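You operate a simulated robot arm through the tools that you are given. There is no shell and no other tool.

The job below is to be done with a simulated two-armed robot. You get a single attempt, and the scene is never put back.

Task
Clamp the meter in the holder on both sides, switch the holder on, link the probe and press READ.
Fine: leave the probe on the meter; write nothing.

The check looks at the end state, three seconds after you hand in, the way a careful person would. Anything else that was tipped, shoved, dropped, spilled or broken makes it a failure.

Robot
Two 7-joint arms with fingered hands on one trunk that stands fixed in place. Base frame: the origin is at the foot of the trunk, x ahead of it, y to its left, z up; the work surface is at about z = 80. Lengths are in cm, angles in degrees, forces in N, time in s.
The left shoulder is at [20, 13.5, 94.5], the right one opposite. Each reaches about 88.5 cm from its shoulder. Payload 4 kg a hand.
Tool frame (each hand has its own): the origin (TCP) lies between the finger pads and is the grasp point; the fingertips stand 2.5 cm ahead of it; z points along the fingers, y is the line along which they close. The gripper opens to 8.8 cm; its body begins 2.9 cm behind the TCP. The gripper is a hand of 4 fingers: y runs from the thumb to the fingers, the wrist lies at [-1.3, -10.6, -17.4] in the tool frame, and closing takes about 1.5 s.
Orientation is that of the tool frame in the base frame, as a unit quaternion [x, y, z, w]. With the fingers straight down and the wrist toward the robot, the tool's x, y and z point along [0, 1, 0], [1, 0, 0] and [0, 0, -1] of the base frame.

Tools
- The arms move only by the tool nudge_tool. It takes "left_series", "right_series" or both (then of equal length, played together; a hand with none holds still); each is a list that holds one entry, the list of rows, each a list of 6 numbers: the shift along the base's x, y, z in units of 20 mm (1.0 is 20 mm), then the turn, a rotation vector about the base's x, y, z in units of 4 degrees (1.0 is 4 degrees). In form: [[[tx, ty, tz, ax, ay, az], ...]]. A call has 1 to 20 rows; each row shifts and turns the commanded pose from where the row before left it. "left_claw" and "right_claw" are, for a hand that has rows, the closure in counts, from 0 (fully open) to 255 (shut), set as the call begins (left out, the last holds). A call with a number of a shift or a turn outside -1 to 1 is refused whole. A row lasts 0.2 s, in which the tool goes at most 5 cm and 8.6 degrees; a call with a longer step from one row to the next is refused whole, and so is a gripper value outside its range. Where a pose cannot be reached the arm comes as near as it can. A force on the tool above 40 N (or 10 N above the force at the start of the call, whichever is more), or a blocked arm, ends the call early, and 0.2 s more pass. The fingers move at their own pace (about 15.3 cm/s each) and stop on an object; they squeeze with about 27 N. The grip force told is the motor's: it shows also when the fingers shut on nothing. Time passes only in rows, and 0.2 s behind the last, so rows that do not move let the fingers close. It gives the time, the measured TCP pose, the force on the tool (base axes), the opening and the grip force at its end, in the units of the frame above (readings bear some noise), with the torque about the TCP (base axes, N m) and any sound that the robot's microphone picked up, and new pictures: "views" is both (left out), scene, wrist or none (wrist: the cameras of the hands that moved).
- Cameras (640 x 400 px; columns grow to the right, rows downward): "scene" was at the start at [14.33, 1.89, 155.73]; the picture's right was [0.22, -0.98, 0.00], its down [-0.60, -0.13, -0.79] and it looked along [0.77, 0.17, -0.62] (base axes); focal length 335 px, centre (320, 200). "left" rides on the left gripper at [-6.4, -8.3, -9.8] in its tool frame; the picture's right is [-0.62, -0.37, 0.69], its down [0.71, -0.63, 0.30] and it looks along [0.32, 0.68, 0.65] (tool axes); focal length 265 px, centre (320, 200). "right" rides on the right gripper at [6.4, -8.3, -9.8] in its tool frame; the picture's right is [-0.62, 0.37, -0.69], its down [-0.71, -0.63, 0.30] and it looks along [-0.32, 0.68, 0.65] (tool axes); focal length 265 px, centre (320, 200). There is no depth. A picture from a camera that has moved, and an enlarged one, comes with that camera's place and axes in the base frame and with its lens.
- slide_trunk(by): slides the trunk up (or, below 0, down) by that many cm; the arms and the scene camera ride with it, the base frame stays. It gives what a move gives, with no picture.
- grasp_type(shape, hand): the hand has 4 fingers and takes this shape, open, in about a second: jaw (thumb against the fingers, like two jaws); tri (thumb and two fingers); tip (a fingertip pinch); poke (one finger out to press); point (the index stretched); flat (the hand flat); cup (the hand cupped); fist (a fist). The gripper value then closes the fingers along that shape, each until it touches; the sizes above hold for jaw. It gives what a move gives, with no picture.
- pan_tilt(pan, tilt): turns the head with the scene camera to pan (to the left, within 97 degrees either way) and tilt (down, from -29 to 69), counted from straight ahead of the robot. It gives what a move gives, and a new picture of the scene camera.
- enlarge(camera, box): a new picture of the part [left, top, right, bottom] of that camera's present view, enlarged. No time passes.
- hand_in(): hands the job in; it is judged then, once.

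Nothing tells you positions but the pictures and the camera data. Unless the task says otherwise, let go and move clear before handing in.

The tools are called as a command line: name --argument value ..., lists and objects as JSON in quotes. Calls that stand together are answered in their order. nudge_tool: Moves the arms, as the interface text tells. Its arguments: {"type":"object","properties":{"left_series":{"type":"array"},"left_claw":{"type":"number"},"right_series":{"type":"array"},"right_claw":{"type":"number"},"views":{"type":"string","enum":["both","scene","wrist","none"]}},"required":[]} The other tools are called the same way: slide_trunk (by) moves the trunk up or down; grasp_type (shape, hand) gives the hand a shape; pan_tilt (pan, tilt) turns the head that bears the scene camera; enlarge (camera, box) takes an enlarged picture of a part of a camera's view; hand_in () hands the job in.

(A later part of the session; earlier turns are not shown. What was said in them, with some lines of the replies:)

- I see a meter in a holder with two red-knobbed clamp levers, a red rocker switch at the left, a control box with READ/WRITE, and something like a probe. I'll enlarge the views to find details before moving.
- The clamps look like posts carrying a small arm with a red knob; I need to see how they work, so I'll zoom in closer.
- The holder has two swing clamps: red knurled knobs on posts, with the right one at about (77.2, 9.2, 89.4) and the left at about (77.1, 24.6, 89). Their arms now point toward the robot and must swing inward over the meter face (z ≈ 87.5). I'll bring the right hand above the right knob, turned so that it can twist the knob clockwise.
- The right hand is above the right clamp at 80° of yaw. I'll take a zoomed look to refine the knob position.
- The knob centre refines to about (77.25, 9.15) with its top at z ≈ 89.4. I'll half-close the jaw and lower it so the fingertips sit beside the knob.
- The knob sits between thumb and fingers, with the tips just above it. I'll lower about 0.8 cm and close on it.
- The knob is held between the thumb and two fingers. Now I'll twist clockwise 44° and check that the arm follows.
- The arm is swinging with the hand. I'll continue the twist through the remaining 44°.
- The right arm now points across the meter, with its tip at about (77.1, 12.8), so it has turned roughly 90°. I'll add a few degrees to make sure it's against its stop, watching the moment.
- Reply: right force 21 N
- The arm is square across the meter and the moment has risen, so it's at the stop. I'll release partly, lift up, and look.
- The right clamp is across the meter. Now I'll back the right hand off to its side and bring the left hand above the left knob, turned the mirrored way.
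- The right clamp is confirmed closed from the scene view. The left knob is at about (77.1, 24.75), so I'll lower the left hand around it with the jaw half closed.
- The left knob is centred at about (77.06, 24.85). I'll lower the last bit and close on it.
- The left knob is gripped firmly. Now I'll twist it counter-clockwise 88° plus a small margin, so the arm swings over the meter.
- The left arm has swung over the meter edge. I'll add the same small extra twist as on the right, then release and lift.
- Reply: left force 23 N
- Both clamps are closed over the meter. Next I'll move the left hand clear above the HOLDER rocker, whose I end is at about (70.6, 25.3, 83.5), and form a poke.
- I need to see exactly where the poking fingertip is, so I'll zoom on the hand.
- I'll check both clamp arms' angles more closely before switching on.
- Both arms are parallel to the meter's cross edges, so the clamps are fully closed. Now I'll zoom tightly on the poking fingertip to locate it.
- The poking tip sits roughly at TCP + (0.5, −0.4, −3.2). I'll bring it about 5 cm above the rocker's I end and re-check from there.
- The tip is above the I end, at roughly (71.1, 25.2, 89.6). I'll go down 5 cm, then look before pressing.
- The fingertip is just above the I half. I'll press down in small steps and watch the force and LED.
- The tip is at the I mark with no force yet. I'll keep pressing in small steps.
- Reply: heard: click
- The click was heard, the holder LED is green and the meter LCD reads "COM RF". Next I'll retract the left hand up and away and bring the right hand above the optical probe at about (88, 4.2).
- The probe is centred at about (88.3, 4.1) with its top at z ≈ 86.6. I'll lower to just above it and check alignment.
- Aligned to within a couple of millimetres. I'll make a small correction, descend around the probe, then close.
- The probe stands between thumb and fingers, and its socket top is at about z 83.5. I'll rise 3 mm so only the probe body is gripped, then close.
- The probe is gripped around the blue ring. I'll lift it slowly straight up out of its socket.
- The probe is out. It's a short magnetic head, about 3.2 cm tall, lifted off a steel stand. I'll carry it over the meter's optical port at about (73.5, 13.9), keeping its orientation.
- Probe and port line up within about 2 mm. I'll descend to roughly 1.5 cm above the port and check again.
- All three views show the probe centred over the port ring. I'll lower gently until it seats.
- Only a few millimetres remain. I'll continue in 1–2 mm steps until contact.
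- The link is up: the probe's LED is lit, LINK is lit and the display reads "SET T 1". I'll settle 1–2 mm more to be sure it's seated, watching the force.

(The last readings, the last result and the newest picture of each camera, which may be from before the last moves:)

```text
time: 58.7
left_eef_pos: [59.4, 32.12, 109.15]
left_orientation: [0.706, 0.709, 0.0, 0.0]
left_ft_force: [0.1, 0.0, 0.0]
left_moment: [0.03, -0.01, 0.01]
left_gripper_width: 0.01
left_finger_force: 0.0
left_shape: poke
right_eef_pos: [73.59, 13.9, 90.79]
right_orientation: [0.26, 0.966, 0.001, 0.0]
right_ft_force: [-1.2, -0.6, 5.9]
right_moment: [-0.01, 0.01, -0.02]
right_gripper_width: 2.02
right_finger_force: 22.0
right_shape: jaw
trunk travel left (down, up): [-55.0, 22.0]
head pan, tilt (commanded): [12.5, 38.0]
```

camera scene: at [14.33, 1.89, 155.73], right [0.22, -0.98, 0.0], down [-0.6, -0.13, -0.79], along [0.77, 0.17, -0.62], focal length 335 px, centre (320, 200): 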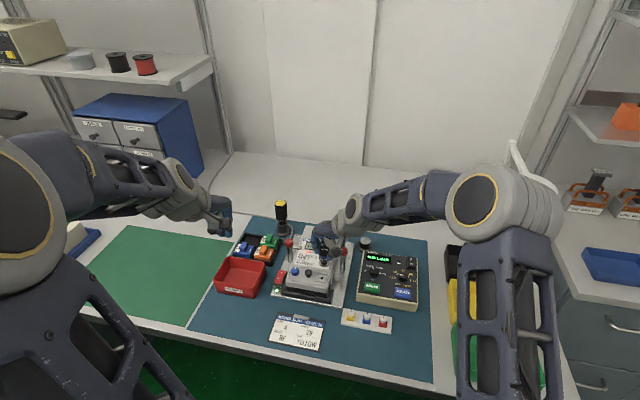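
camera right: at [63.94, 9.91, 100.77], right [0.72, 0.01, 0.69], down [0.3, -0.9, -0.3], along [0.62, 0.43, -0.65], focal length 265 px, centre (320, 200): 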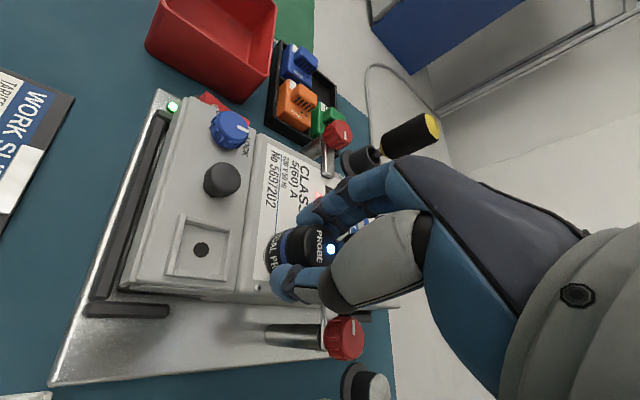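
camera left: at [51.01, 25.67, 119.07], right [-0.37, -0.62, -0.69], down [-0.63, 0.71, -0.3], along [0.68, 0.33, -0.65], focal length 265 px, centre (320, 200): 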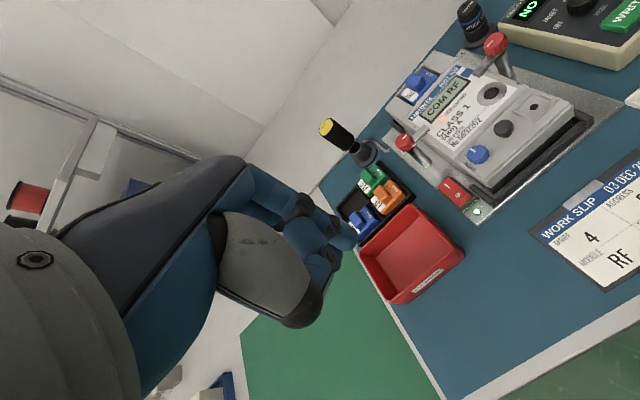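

It's seated, with about 6 N of contact. I'll open the fingers in stages to release the probe without dragging it.

nudge_tool --right_series '[[[0, 0, 0, 0, 0, 0], [0, 0, 0, 0, 0, 0], [0, 0, 0, 0, 0, 0]]]' --right_claw 150 --views "none"

nudge_tool --right_series '[[[0, 0, 0, 0, 0, 0], [0, 0, 0, 0, 0, 0], [0, 0, 0, 0, 0, 0]]]' --right_claw 90 --views "both"

enlarge --camera "right" --box '[180, 150, 380, 350]'

enlarge --camera "left" --box '[420, 30, 560, 150]'

```text
time: 59.5
left_eef_pos: [59.42, 32.16, 109.18]
left_orientation: [0.706, 0.708, -0.001, 0.0]
left_ft_force: [-0.2, 0.0, 0.2]
left_moment: [-0.01, -0.03, -0.01]
left_gripper_width: 0.0
left_finger_force: 0.0
left_shape: poke
right_eef_pos: [73.67, 13.97, 90.72]
right_orientation: [0.26, 0.965, 0.0, -0.001]
right_ft_force: [0.1, 0.7, 0.6]
right_moment: [0.01, -0.01, 0.02]
right_gripper_width: 3.62
right_finger_force: 0.1
right_shape: jaw
trunk travel left (down, up): [-55.0, 22.0]
head pan, tilt (commanded): [12.5, 38.0]
```

```text
time: 60.3
left_eef_pos: [59.35, 32.19, 109.13]
left_orientation: [0.706, 0.709, 0.0, 0.0]
left_ft_force: [0.3, -0.6, -0.9]
left_moment: [0.01, 0.01, 0.0]
left_gripper_width: 0.0
left_finger_force: 0.0
left_shape: poke
right_eef_pos: [73.58, 13.88, 90.81]
right_orientation: [0.26, 0.966, 0.0, 0.0]
right_ft_force: [-0.1, 0.3, 0.1]
right_moment: [0.01, 0.0, 0.03]
right_gripper_width: 5.63
right_finger_force: 0.1
right_shape: jaw
trunk travel left (down, up): [-55.0, 22.0]
head pan, tilt (commanded): [12.5, 38.0]
camera scene: at [14.33, 1.89, 155.73], right [0.22, -0.98, 0.0], down [-0.6, -0.13, -0.79], along [0.77, 0.17, -0.62], focal length 335 px, centre (320, 200)
camera right: at [63.94, 9.93, 100.64], right [0.72, 0.01, 0.69], down [0.3, -0.9, -0.3], along [0.62, 0.43, -0.65], focal length 265 px, centre (320, 200)
```

scene: 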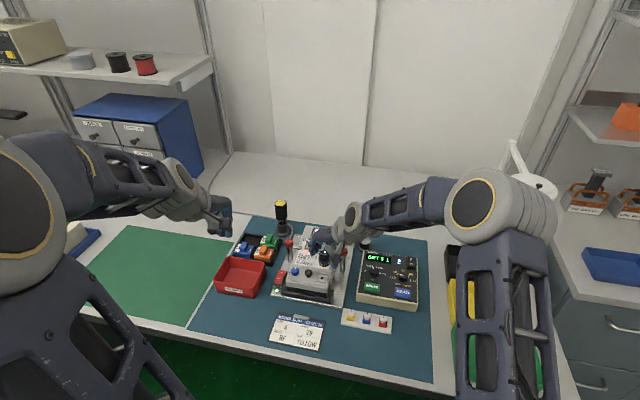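
right: 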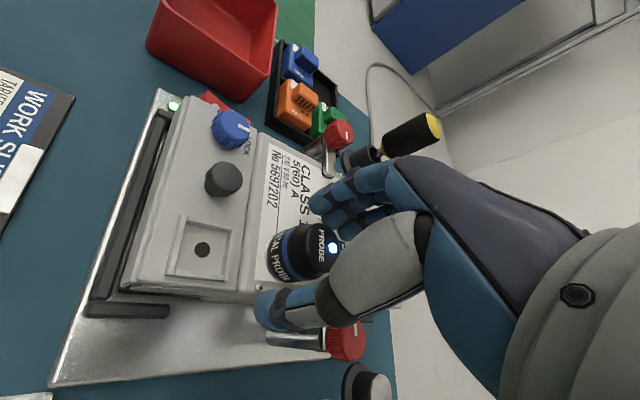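

```text
2.00 times, centred on (280, 250) of right
camera zoom: at [63.94, 9.93, 100.64], right [0.72, 0.01, 0.69], down [0.3, -0.9, -0.3], along [0.62, 0.43, -0.65], focal length 531 px, centre (400, 100)
```

zoom: 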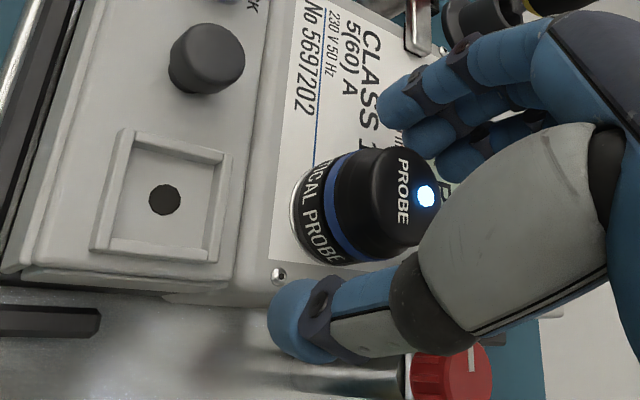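

```text
3.33 times, centred on (490, 90) of left
camera zoom: at [51.03, 25.7, 119.05], right [-0.37, -0.62, -0.69], down [-0.63, 0.71, -0.3], along [0.68, 0.33, -0.65], focal length 885 px, centre (-247, 567)
```

zoom: 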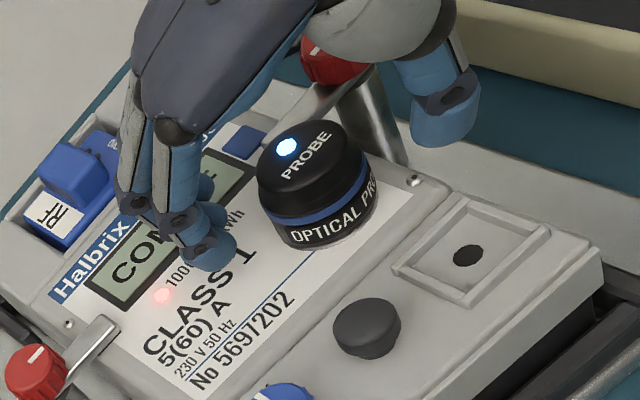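

Released, and the probe stays linked. I'll lift the right hand clear, then swing it over toward READ and form a poke.

nudge_tool --right_series '[[[0, 0, 0.4, 0, 0, 0], [0, 0, 0.8, 0, 0, 0], [0, 0, 1, 0, 0, 0], [0, 0, 1, 0, 0, 0], [0, 0, 1, 0, 0, 0], [0, 0, 1, 0, 0, 0], [0, 0, 1, 0, 0, 0], [0, 0, 1, 0, 0, 0]]]' --right_claw 90 --views "none"

nudge_tool --right_series '[[[-0.12, -0.67, 0, 0, 0, -0.9375], [-0.12, -0.67, 0, 0, 0, -0.9375], [-0.12, -0.67, 0, 0, 0, -0.9375], [-0.12, -0.67, 0, 0, 0, -0.9375], [-0.12, -0.67, 0, 0, 0, -0.9375], [-0.12, -0.67, 0, 0, 0, -0.9375], [-0.12, -0.67, 0, 0, 0, -0.9375], [-0.12, -0.67, 0, 0, 0, -0.9375], [-0.12, -0.67, 0, 0, 0, -0.9375], [-0.12, -0.67, 0, 0, 0, -0.9375], [-0.12, -0.67, 0, 0, 0, -0.9375], [-0.12, -0.67, 0, 0, 0, -0.9375], [-0.12, -0.67, 0, 0, 0, -0.9375], [-0.12, -0.67, 0, 0, 0, -0.9375], [-0.12, -0.67, 0, 0, 0, -0.9375], [-0.12, -0.67, 0, 0, 0, -0.9375]]]' --right_claw 0 --views "none"

grasp_type --hand "right" --shape "poke"

enlarge --camera "right" --box '[0, 0, 640, 400]'

enlarge --camera "scene" --box '[270, 190, 430, 310]'

```text
time: 62.1
left_eef_pos: [59.36, 32.11, 109.16]
left_orientation: [0.706, 0.709, 0.001, 0.0]
left_ft_force: [-0.6, -0.6, 0.8]
left_moment: [0.0, 0.0, 0.0]
left_gripper_width: 0.0
left_finger_force: 0.0
left_shape: poke
right_eef_pos: [73.83, 13.97, 105.39]
right_orientation: [0.261, 0.965, -0.001, 0.0]
right_ft_force: [0.6, 0.0, 0.1]
right_moment: [-0.01, 0.0, 0.01]
right_gripper_width: 5.66
right_finger_force: 0.1
right_shape: jaw
trunk travel left (down, up): [-55.0, 22.0]
head pan, tilt (commanded): [12.5, 38.0]
```

```text
time: 65.5
left_eef_pos: [59.41, 32.09, 109.14]
left_orientation: [0.706, 0.708, 0.0, 0.0]
left_ft_force: [0.4, -0.3, 0.1]
left_moment: [-0.02, -0.01, 0.01]
left_gripper_width: 0.0
left_finger_force: 0.0
left_shape: poke
right_eef_pos: [69.74, -7.65, 105.13]
right_orientation: [0.709, 0.706, 0.0, 0.0]
right_ft_force: [-2.0, 0.0, 0.6]
right_moment: [0.01, 0.0, 0.0]
right_gripper_width: 8.8
right_finger_force: 0.1
right_shape: jaw
trunk travel left (down, up): [-55.0, 22.0]
head pan, tilt (commanded): [12.5, 38.0]
```

```text
time: 66.4
left_eef_pos: [59.41, 32.12, 109.13]
left_orientation: [0.707, 0.708, 0.001, 0.001]
left_ft_force: [0.5, 0.2, -0.3]
left_moment: [-0.01, 0.02, -0.03]
left_gripper_width: 0.02
left_finger_force: 0.0
left_shape: poke
right_eef_pos: [69.77, -7.54, 105.23]
right_orientation: [0.708, 0.706, -0.001, 0.0]
right_ft_force: [0.3, 0.8, 0.1]
right_moment: [0.01, 0.01, 0.02]
right_gripper_width: 0.0
right_finger_force: 0.2
right_shape: poke
trunk travel left (down, up): [-55.0, 22.0]
head pan, tilt (commanded): [12.5, 38.0]
```

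```text
1.00 times, centred on (320, 200) of right (not enlarged: the box is as wide or as high as the picture)
camera zoom: at [61.46, -1.16, 115.05], right [0.37, -0.62, 0.69], down [-0.63, -0.71, -0.3], along [0.68, -0.33, -0.65], focal length 265 px, centre (320, 200)
```

zoom: 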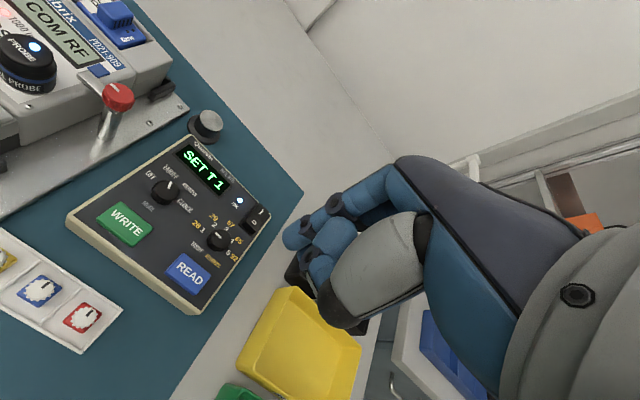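

```text
3.33 times, centred on (350, 250) of scene
camera zoom: at [14.33, 1.89, 155.73], right [0.22, -0.98, 0.0], down [-0.6, -0.13, -0.79], along [0.77, 0.17, -0.62], focal length 1118 px, centre (220, 33)
```

zoom: 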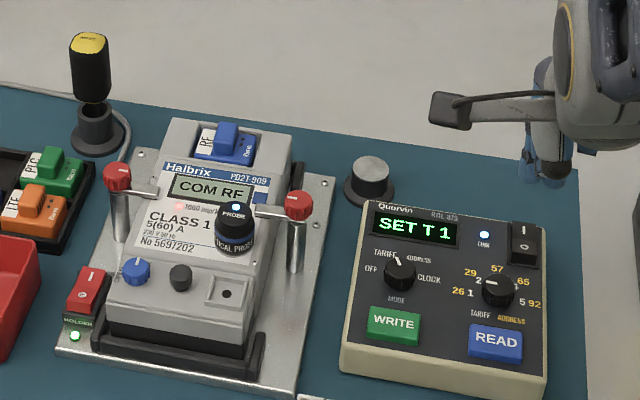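

READ is at about (70.4, −7.1, 84.8) and the poking fingertip is nearly above it. I'll descend to about 1.5 cm above the button and check.

nudge_tool --right_series '[[[0.03, 0, -0.9, 0, 0, 0], [0, 0, -0.9, 0, 0, 0], [0, 0, -0.9, 0, 0, 0], [0, 0, -0.9, 0, 0, 0], [0, 0, -0.9, 0, 0, 0], [0, 0, -0.9, 0, 0, 0], [0, 0, -0.8, 0, 0, 0], [0, 0, -0.6, 0, 0, 0], [0, 0, -0.4, 0, 0, 0], [0, 0, 0, 0, 0, 0]]]' --views "both"

enlarge --camera "right" --box '[180, 150, 380, 350]'

enlarge --camera "scene" --box '[340, 230, 440, 320]'

```text
time: 68.6
left_eef_pos: [59.44, 32.23, 109.24]
left_orientation: [0.706, 0.708, 0.0, 0.0]
left_ft_force: [-0.1, -0.7, 0.1]
left_moment: [-0.01, -0.01, 0.01]
left_gripper_width: 0.0
left_finger_force: 0.0
left_shape: poke
right_eef_pos: [69.77, -7.59, 90.69]
right_orientation: [0.708, 0.706, -0.001, 0.0]
right_ft_force: [-0.5, -0.5, 0.3]
right_moment: [-0.01, 0.02, 0.02]
right_gripper_width: 0.01
right_finger_force: 0.1
right_shape: poke
trunk travel left (down, up): [-55.0, 22.0]
head pan, tilt (commanded): [12.5, 38.0]
camera scene: at [14.33, 1.89, 155.73], right [0.22, -0.98, 0.0], down [-0.6, -0.13, -0.79], along [0.77, 0.17, -0.62], focal length 335 px, centre (320, 200)
camera right: at [61.61, -1.2, 100.67], right [0.37, -0.62, 0.69], down [-0.63, -0.71, -0.3], along [0.68, -0.33, -0.65], focal length 265 px, centre (320, 200)
```

scene: 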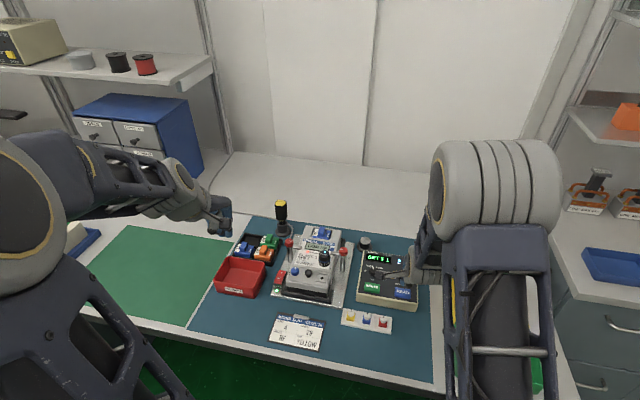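
right: 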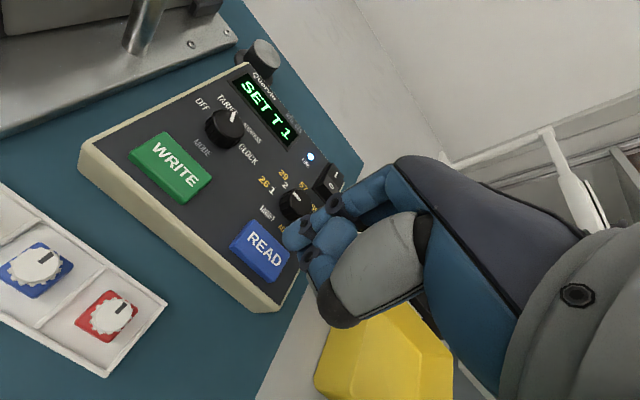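

```text
2.00 times, centred on (280, 250) of right
camera zoom: at [61.61, -1.2, 100.67], right [0.37, -0.62, 0.69], down [-0.63, -0.71, -0.3], along [0.68, -0.33, -0.65], focal length 531 px, centre (400, 100)
```

zoom: 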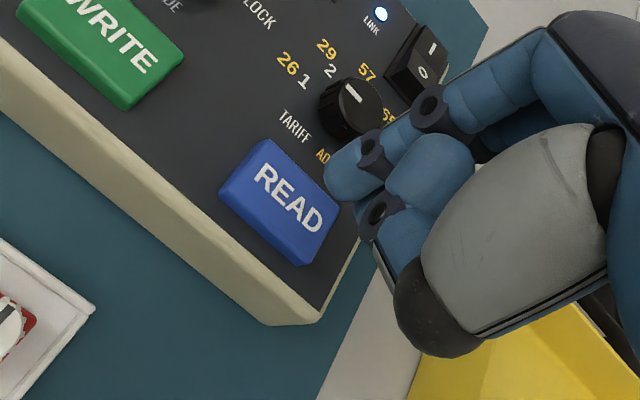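

```text
4.44 times, centred on (390, 275) of scene
camera zoom: at [14.33, 1.89, 155.73], right [0.22, -0.98, 0.0], down [-0.6, -0.13, -0.79], along [0.77, 0.17, -0.62], focal length 1490 px, centre (9, -133)
```

zoom: 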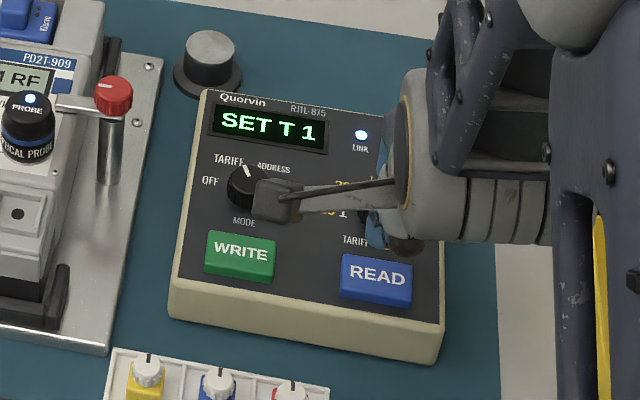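

The fingertip's descent line lands on the middle of READ. I'll lower 2 cm, then press in small steps.

nudge_tool --right_series '[[[0, 0, -0.4, 0, 0, 0], [0, 0, -0.4, 0, 0, 0], [0, 0, -0.2, 0, 0, 0], [0, 0, 0, 0, 0, 0]]]' --views "wrist"

enlarge --camera "right" --box '[180, 150, 380, 350]'

enlarge --camera "scene" --box '[340, 230, 440, 320]'

```text
time: 69.6
left_eef_pos: [59.42, 32.12, 109.19]
left_orientation: [0.705, 0.709, 0.001, 0.0]
left_ft_force: [0.0, 1.1, -0.1]
left_moment: [-0.01, 0.01, 0.0]
left_gripper_width: 0.0
left_finger_force: 0.1
left_shape: poke
right_eef_pos: [70.0, -7.6, 88.84]
right_orientation: [0.708, 0.706, 0.0, 0.0]
right_ft_force: [-0.6, -0.2, -0.5]
right_moment: [-0.02, -0.02, 0.02]
right_gripper_width: 0.0
right_finger_force: 0.1
right_shape: poke
trunk travel left (down, up): [-55.0, 22.0]
head pan, tilt (commanded): [12.5, 38.0]
camera right: at [61.69, -1.17, 98.72], right [0.37, -0.62, 0.69], down [-0.63, -0.71, -0.3], along [0.68, -0.33, -0.65], focal length 265 px, centre (320, 200)
```

right: 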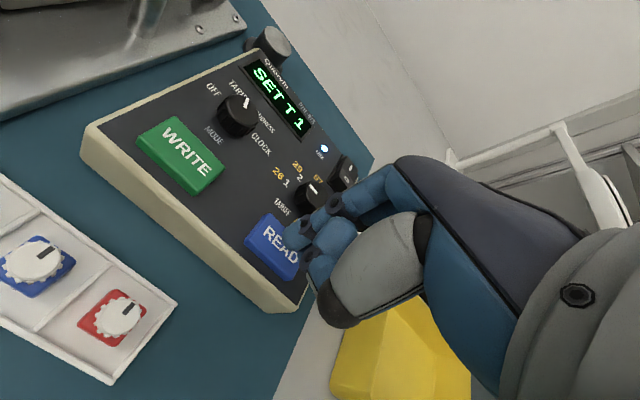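

```text
2.00 times, centred on (280, 250) of right
camera zoom: at [61.69, -1.17, 98.72], right [0.37, -0.62, 0.69], down [-0.63, -0.71, -0.3], along [0.68, -0.33, -0.65], focal length 531 px, centre (400, 100)
```

zoom: 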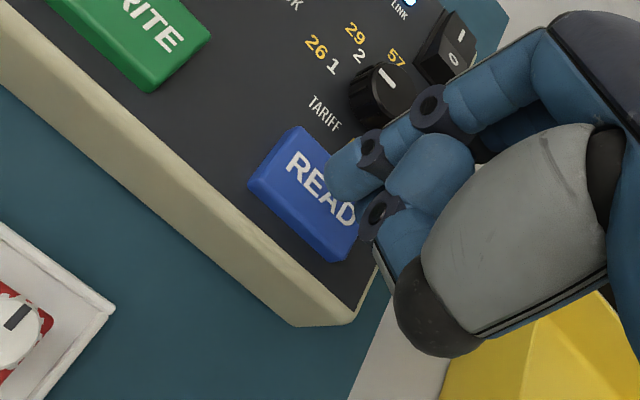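

```text
4.44 times, centred on (390, 275) of scene
camera zoom: at [14.33, 1.89, 155.73], right [0.22, -0.98, 0.0], down [-0.6, -0.13, -0.79], along [0.77, 0.17, -0.62], focal length 1490 px, centre (9, -133)
```

zoom: 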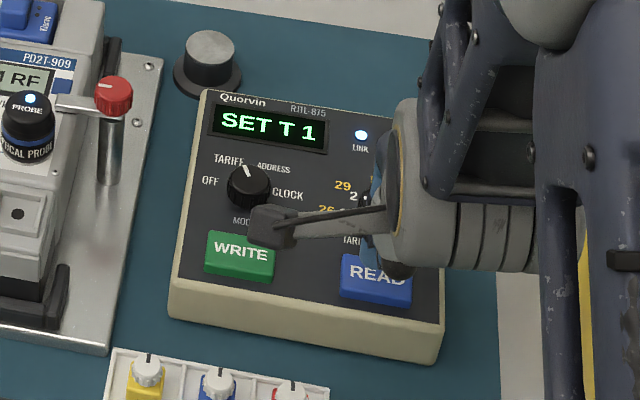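

The tip is about 0.8 cm above READ, with WRITE well away. I'll press in small increments.

nudge_tool --right_series '[[[0, 0, -0.2, 0, 0, 0], [0, 0, -0.15, 0, 0, 0], [0, 0, -0.1, 0, 0, 0], [0, 0, 0, 0, 0, 0]]]' --views "wrist"

enlarge --camera "right" --box '[180, 80, 380, 280]'

enlarge --camera "scene" --box '[280, 220, 440, 320]'

```text
time: 70.6
left_eef_pos: [59.5, 32.12, 109.22]
left_orientation: [0.706, 0.708, 0.0, 0.0]
left_ft_force: [-0.2, 0.5, 0.1]
left_moment: [-0.01, -0.01, 0.0]
left_gripper_width: 0.0
left_finger_force: 0.0
left_shape: poke
right_eef_pos: [69.84, -7.59, 87.76]
right_orientation: [0.708, 0.706, 0.0, 0.0]
right_ft_force: [-0.2, -0.5, -0.4]
right_moment: [-0.01, -0.02, 0.02]
right_gripper_width: 0.0
right_finger_force: 0.1
right_shape: poke
trunk travel left (down, up): [-55.0, 22.0]
head pan, tilt (commanded): [12.5, 38.0]
camera right: at [61.61, -1.12, 97.74], right [0.37, -0.62, 0.69], down [-0.63, -0.71, -0.3], along [0.68, -0.33, -0.65], focal length 265 px, centre (320, 200)
```

right: 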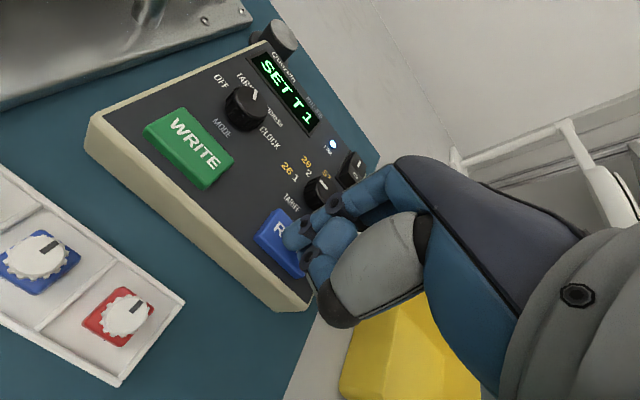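

```text
2.00 times, centred on (280, 180) of right
camera zoom: at [61.61, -1.12, 97.74], right [0.37, -0.62, 0.69], down [-0.63, -0.71, -0.3], along [0.68, -0.33, -0.65], focal length 531 px, centre (400, 240)
```

zoom: 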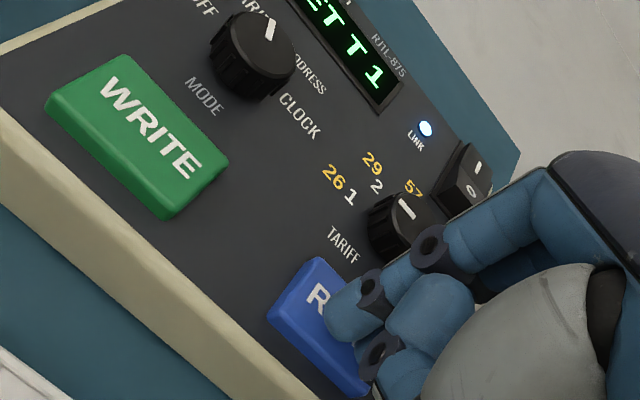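

```text
4.00 times, centred on (360, 270) of scene
camera zoom: at [14.33, 1.89, 155.73], right [0.22, -0.98, 0.0], down [-0.6, -0.13, -0.79], along [0.77, 0.17, -0.62], focal length 1341 px, centre (160, -80)
```

zoom: 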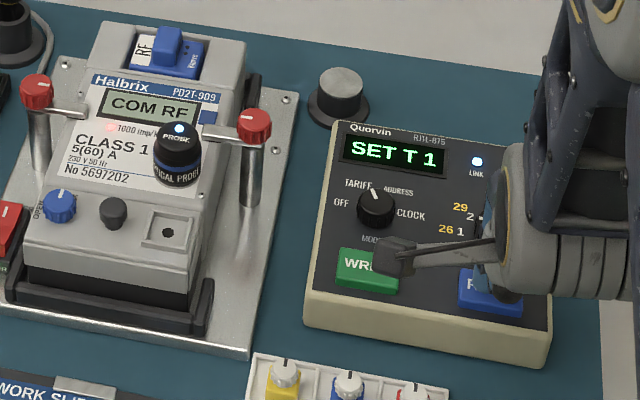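

There's no contact yet and the display still shows SET T 1. I'll continue down in finer steps.

nudge_tool --right_series '[[[0, 0.03, -0.1, 0, 0, 0], [0, 0, -0.1, 0, 0, 0], [0, 0, -0.05, 0, 0, 0], [0, 0, 0, 0, 0, 0]]]' --views "wrist"

enlarge --camera "right" --box '[180, 80, 380, 280]'

enlarge --camera "scene" --box '[280, 220, 440, 320]'

```text
time: 71.6
left_eef_pos: [59.4, 32.22, 109.14]
left_orientation: [0.705, 0.709, 0.0, 0.001]
left_ft_force: [-0.4, -0.4, -0.5]
left_moment: [0.0, 0.02, 0.0]
left_gripper_width: 0.0
left_finger_force: 0.0
left_shape: poke
right_eef_pos: [69.76, -7.46, 87.35]
right_orientation: [0.708, 0.706, 0.0, 0.0]
right_ft_force: [0.3, 0.0, 0.2]
right_moment: [0.01, 0.03, -0.02]
right_gripper_width: 0.0
right_finger_force: 0.1
right_shape: poke
trunk travel left (down, up): [-55.0, 22.0]
head pan, tilt (commanded): [12.5, 38.0]
camera right: at [61.58, -1.08, 97.32], right [0.37, -0.62, 0.69], down [-0.63, -0.71, -0.3], along [0.68, -0.33, -0.65], focal length 265 px, centre (320, 200)
```

right: 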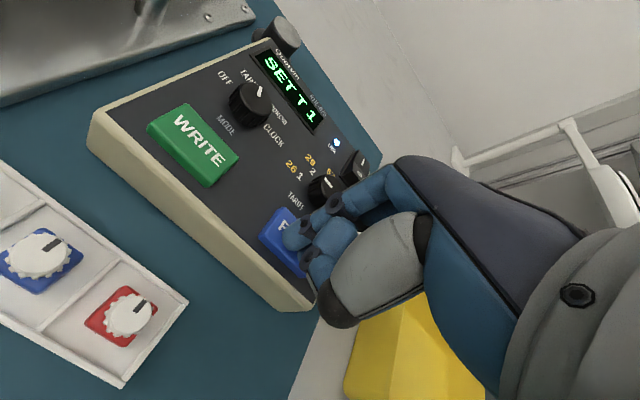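

```text
2.00 times, centred on (280, 180) of right
camera zoom: at [61.58, -1.08, 97.32], right [0.37, -0.62, 0.69], down [-0.63, -0.71, -0.3], along [0.68, -0.33, -0.65], focal length 531 px, centre (400, 240)
```

zoom: 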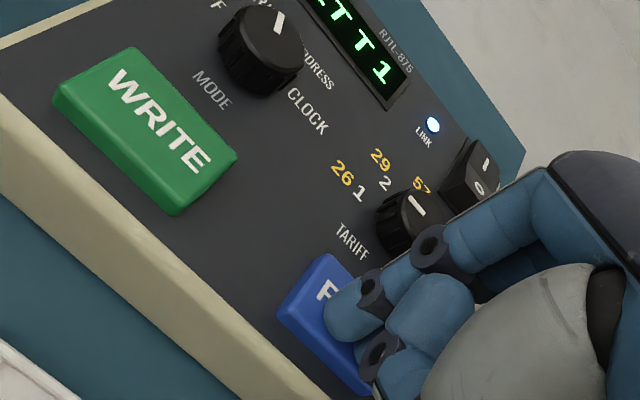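

```text
4.00 times, centred on (360, 270) of scene
camera zoom: at [14.33, 1.89, 155.73], right [0.22, -0.98, 0.0], down [-0.6, -0.13, -0.79], along [0.77, 0.17, -0.62], focal length 1341 px, centre (160, -80)
```

zoom: 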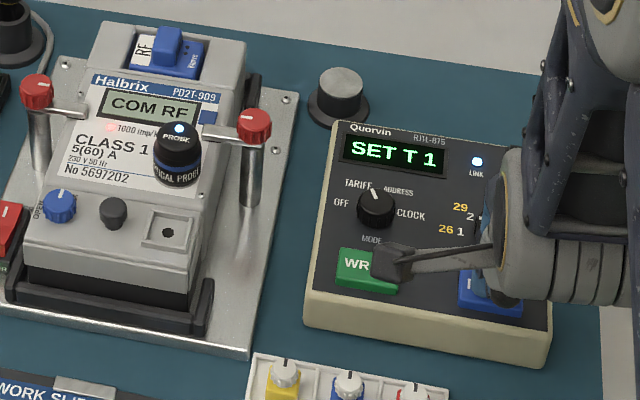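

Still no contact, but the fingertip is right over READ. I'll continue in small steps.

nudge_tool --right_series '[[[0.05, 0, -0.08, 0, 0, 0], [0, 0, -0.08, 0, 0, 0], [0, 0, -0.08, 0, 0, 0], [0, 0, 0, 0, 0, 0]]]' --views "wrist"

enlarge --camera "right" --box '[180, 80, 380, 280]'

enlarge --camera "scene" --box '[280, 220, 440, 320]'

```text
time: 72.6
left_eef_pos: [59.36, 32.2, 109.25]
left_orientation: [0.706, 0.708, 0.001, 0.0]
left_ft_force: [0.5, 0.4, -0.3]
left_moment: [-0.02, 0.02, 0.03]
left_gripper_width: 0.0
left_finger_force: 0.1
left_shape: poke
right_eef_pos: [69.98, -7.46, 86.98]
right_orientation: [0.708, 0.706, 0.0, 0.001]
right_ft_force: [1.2, 1.4, 9.1]
right_moment: [-0.02, 0.01, -0.02]
right_gripper_width: 0.0
right_finger_force: 0.1
right_shape: poke
trunk travel left (down, up): [-55.0, 22.0]
head pan, tilt (commanded): [12.5, 38.0]
heard: click
camera right: at [61.66, -1.08, 96.87], right [0.36, -0.62, 0.69], down [-0.63, -0.71, -0.31], along [0.68, -0.33, -0.65], focal length 265 px, centre (320, 200)
```

right: 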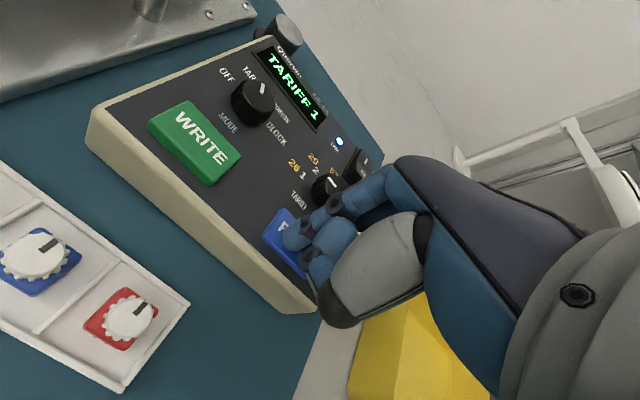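

```text
2.00 times, centred on (280, 180) of right
camera zoom: at [61.66, -1.08, 96.87], right [0.36, -0.62, 0.69], down [-0.63, -0.71, -0.31], along [0.68, -0.33, -0.65], focal length 531 px, centre (400, 240)
```

zoom: 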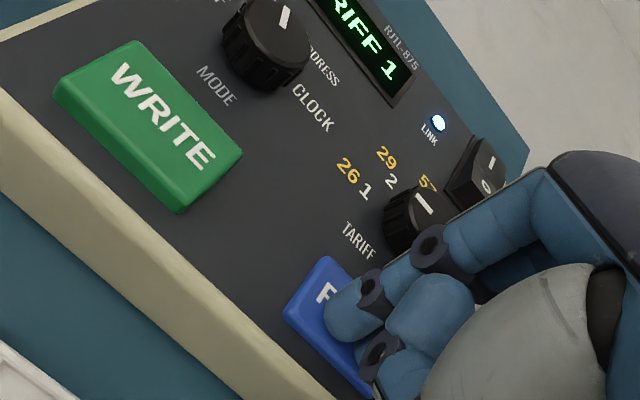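

```text
4.00 times, centred on (360, 270) of scene
camera zoom: at [14.31, 1.9, 155.74], right [0.22, -0.98, 0.0], down [-0.6, -0.13, -0.79], along [0.77, 0.17, -0.62], focal length 1341 px, centre (160, -80)
```

zoom: 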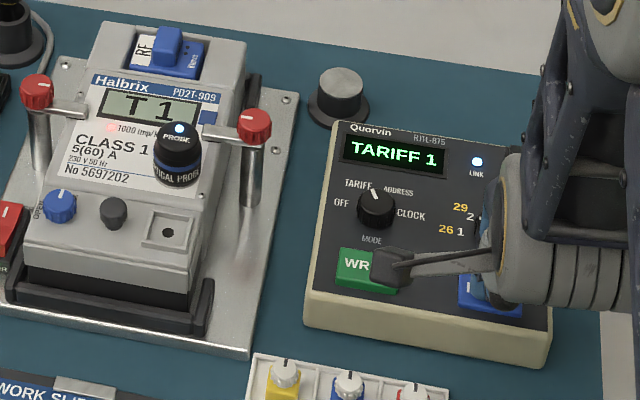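

READ clicked and the display now shows "TARIFF 1". I'll lift the right hand straight up and move both hands clear.

nudge_tool --right_series '[[[0, 0, 0.3, 0, 0, 0], [0, 0, 0.7, 0, 0, 0], [0, 0, 1, 0, 0, 0], [0, 0, 1, 0, 0, 0], [0, 0, 1, 0, 0, 0], [0, 0, 1, 0, 0, 0], [0, 0, 1, 0, 0, 0], [0, 0, 1, 0, 0, 0], [0, 0, 1, 0, 0, 0], [0, 0, 1, 0, 0, 0], [-0.6, -0.6, 0.5, 0, 0, 0], [-0.6, -0.6, 0.5, 0, 0, 0], [-0.6, -0.6, 0.5, 0, 0, 0], [-0.6, -0.6, 0.5, 0, 0, 0], [-0.6, -0.6, 0.5, 0, 0, 0], [-0.6, -0.6, 0.5, 0, 0, 0], [-0.6, -0.6, 0.5, 0, 0, 0], [-0.6, -0.6, 0.5, 0, 0, 0]]]' --left_series '[[[0, 0, 0, 0, 0, 0], [0, 0, 0, 0, 0, 0], [0, 0, 0, 0, 0, 0], [0, 0, 0, 0, 0, 0], [0, 0, 0, 0, 0, 0], [0, 0, 0.3, 0, 0, 0], [0, 0, 0.5, 0, 0, 0], [0, 0, 0.5, 0, 0, 0], [0, 0, 0.5, 0, 0, 0], [0, 0, 0.5, 0, 0, 0], [-0.2, 0, 0.5, 0, 0, 0], [-0.2, 0, 0.5, 0, 0, 0], [-0.2, 0, 0.5, 0, 0, 0], [-0.2, 0, 0.5, 0, 0, 0], [-0.2, 0, 0.5, 0, 0, 0], [-0.2, 0, 0.5, 0, 0, 0], [-0.2, 0, 0.5, 0, 0, 0], [-0.2, 0, 0.5, 0, 0, 0]]]' --views "both"

enlarge --camera "scene" --box '[260, 200, 350, 310]'

enlarge --camera "scene" --box '[320, 220, 450, 310]'

enlarge --camera "left" --box '[340, 20, 640, 220]'

enlarge --camera "right" --box '[0, 0, 320, 220]'

```text
time: 76.4
left_eef_pos: [56.23, 32.17, 122.04]
left_orientation: [0.706, 0.708, 0.001, 0.001]
left_ft_force: [-0.7, 0.3, 0.6]
left_moment: [0.01, 0.02, -0.01]
left_gripper_width: 0.0
left_finger_force: 0.0
left_shape: poke
right_eef_pos: [60.43, -17.24, 112.98]
right_orientation: [0.708, 0.706, 0.0, 0.0]
right_ft_force: [-0.6, -0.2, -0.3]
right_moment: [0.01, 0.0, 0.01]
right_gripper_width: 0.0
right_finger_force: 0.1
right_shape: poke
trunk travel left (down, up): [-55.0, 22.0]
head pan, tilt (commanded): [12.5, 38.0]
camera scene: at [14.35, 1.89, 155.73], right [0.22, -0.98, 0.0], down [-0.6, -0.13, -0.79], along [0.77, 0.17, -0.62], focal length 335 px, centre (320, 200)
camera right: at [52.14, -10.77, 122.93], right [0.37, -0.62, 0.69], down [-0.63, -0.71, -0.3], along [0.68, -0.33, -0.65], focal length 265 px, centre (320, 200)
camera left: at [47.93, 25.68, 131.82], right [-0.37, -0.62, -0.69], down [-0.63, 0.71, -0.3], along [0.68, 0.33, -0.65], focal length 265 px, centre (320, 200)
```

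scene: 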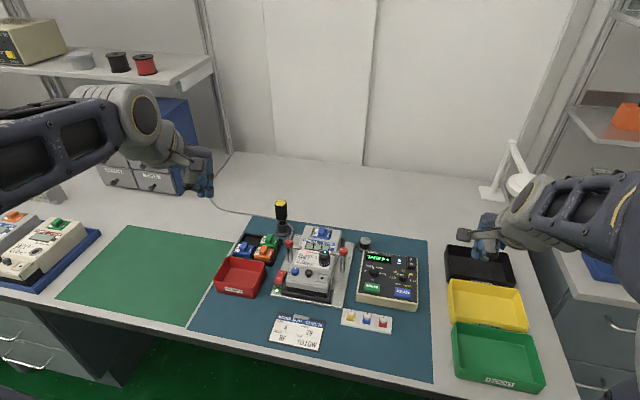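
right: 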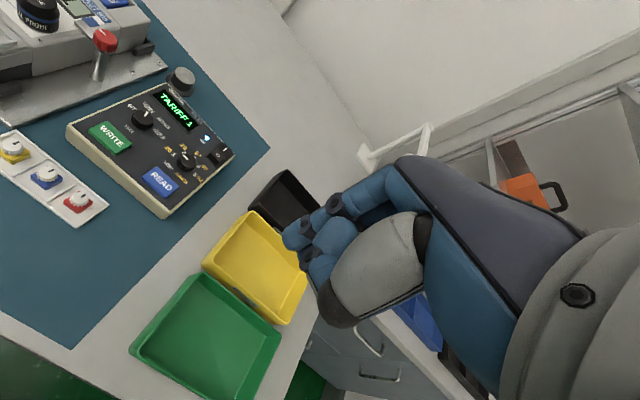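
left: 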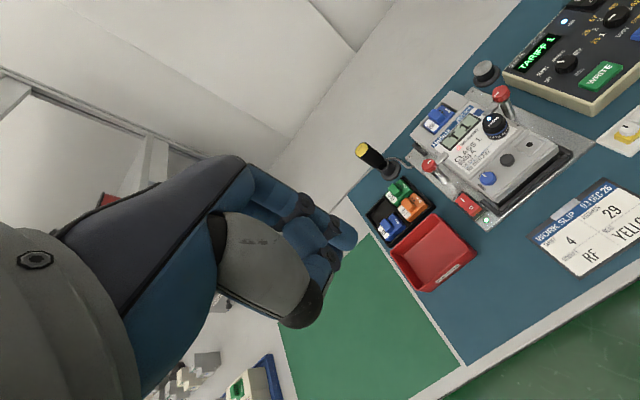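

```text
3.64 times, centred on (305, 255) of scene
camera zoom: at [14.35, 1.89, 155.73], right [0.22, -0.98, 0.0], down [-0.6, -0.13, -0.79], along [0.77, 0.17, -0.62], focal length 1219 px, centre (374, 0)
```

zoom: 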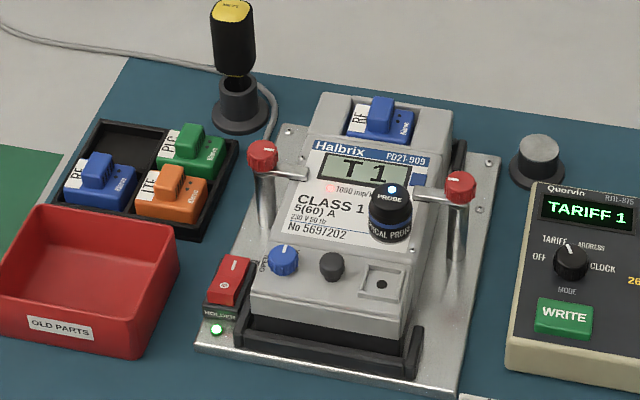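

```text
4.44 times, centred on (385, 265) of scene
camera zoom: at [14.35, 1.89, 155.73], right [0.22, -0.98, 0.0], down [-0.6, -0.13, -0.79], along [0.77, 0.17, -0.62], focal length 1490 px, centre (31, -89)
```

zoom: 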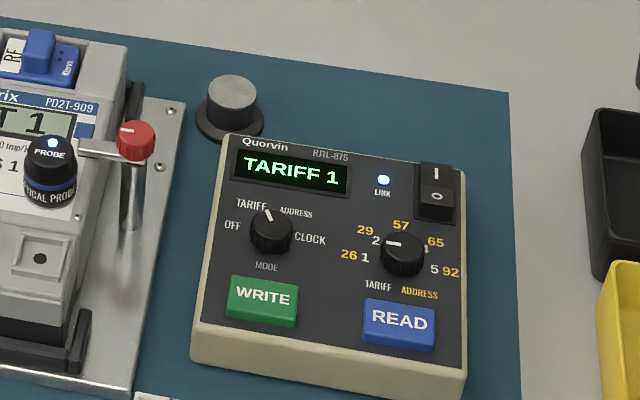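

```text
2.00 times, centred on (490, 120) of left
camera zoom: at [47.93, 25.68, 131.82], right [-0.37, -0.62, -0.69], down [-0.63, 0.71, -0.3], along [0.68, 0.33, -0.65], focal length 531 px, centre (-20, 360)
```

zoom: 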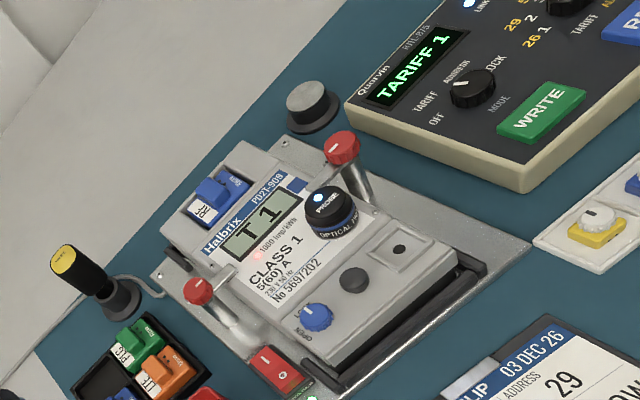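

```text
1.82 times, centred on (160, 110) of right
camera zoom: at [52.14, -10.77, 122.93], right [0.37, -0.62, 0.69], down [-0.63, -0.71, -0.3], along [0.68, -0.33, -0.65], focal length 483 px, centre (611, 364)
```

zoom: 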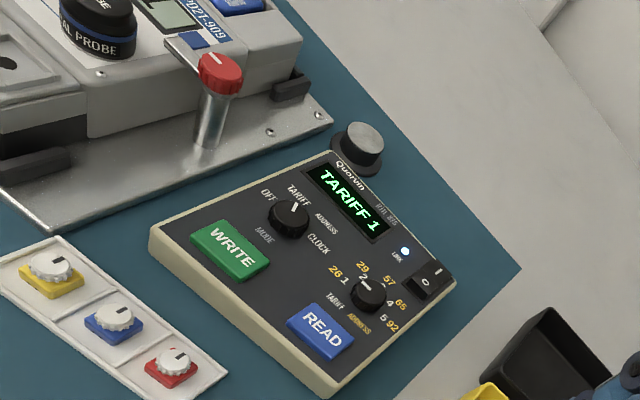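

Both clamps are across the meter, the holder LED is green, the probe sits on the port with LINK lit, and the reader shows the read result "TARIFF 1". Nothing else has been moved and both hands are clear, so I'll hand in.

hand_in

```text
The job is handed in.
```

The meter is clamped on both sides, the holder is on, the probe is linked, and READ has been pressed. I've handed the job in, but I haven't seen the check's result.

- **Clamps:** both arms are swung fully across the meter.
- **Holder:** the switch clicked to I and its green light is on.
- **Probe:** it sits on the meter's optical port, and the LINK light is lit.
- **READ:** the button clicked once. The reader showed "TARIFF 1" and the meter showed "T 1".

I did not press WRITE. The probe is still on the meter, as you asked. The pictures show nothing else moved, and both hands are clear.
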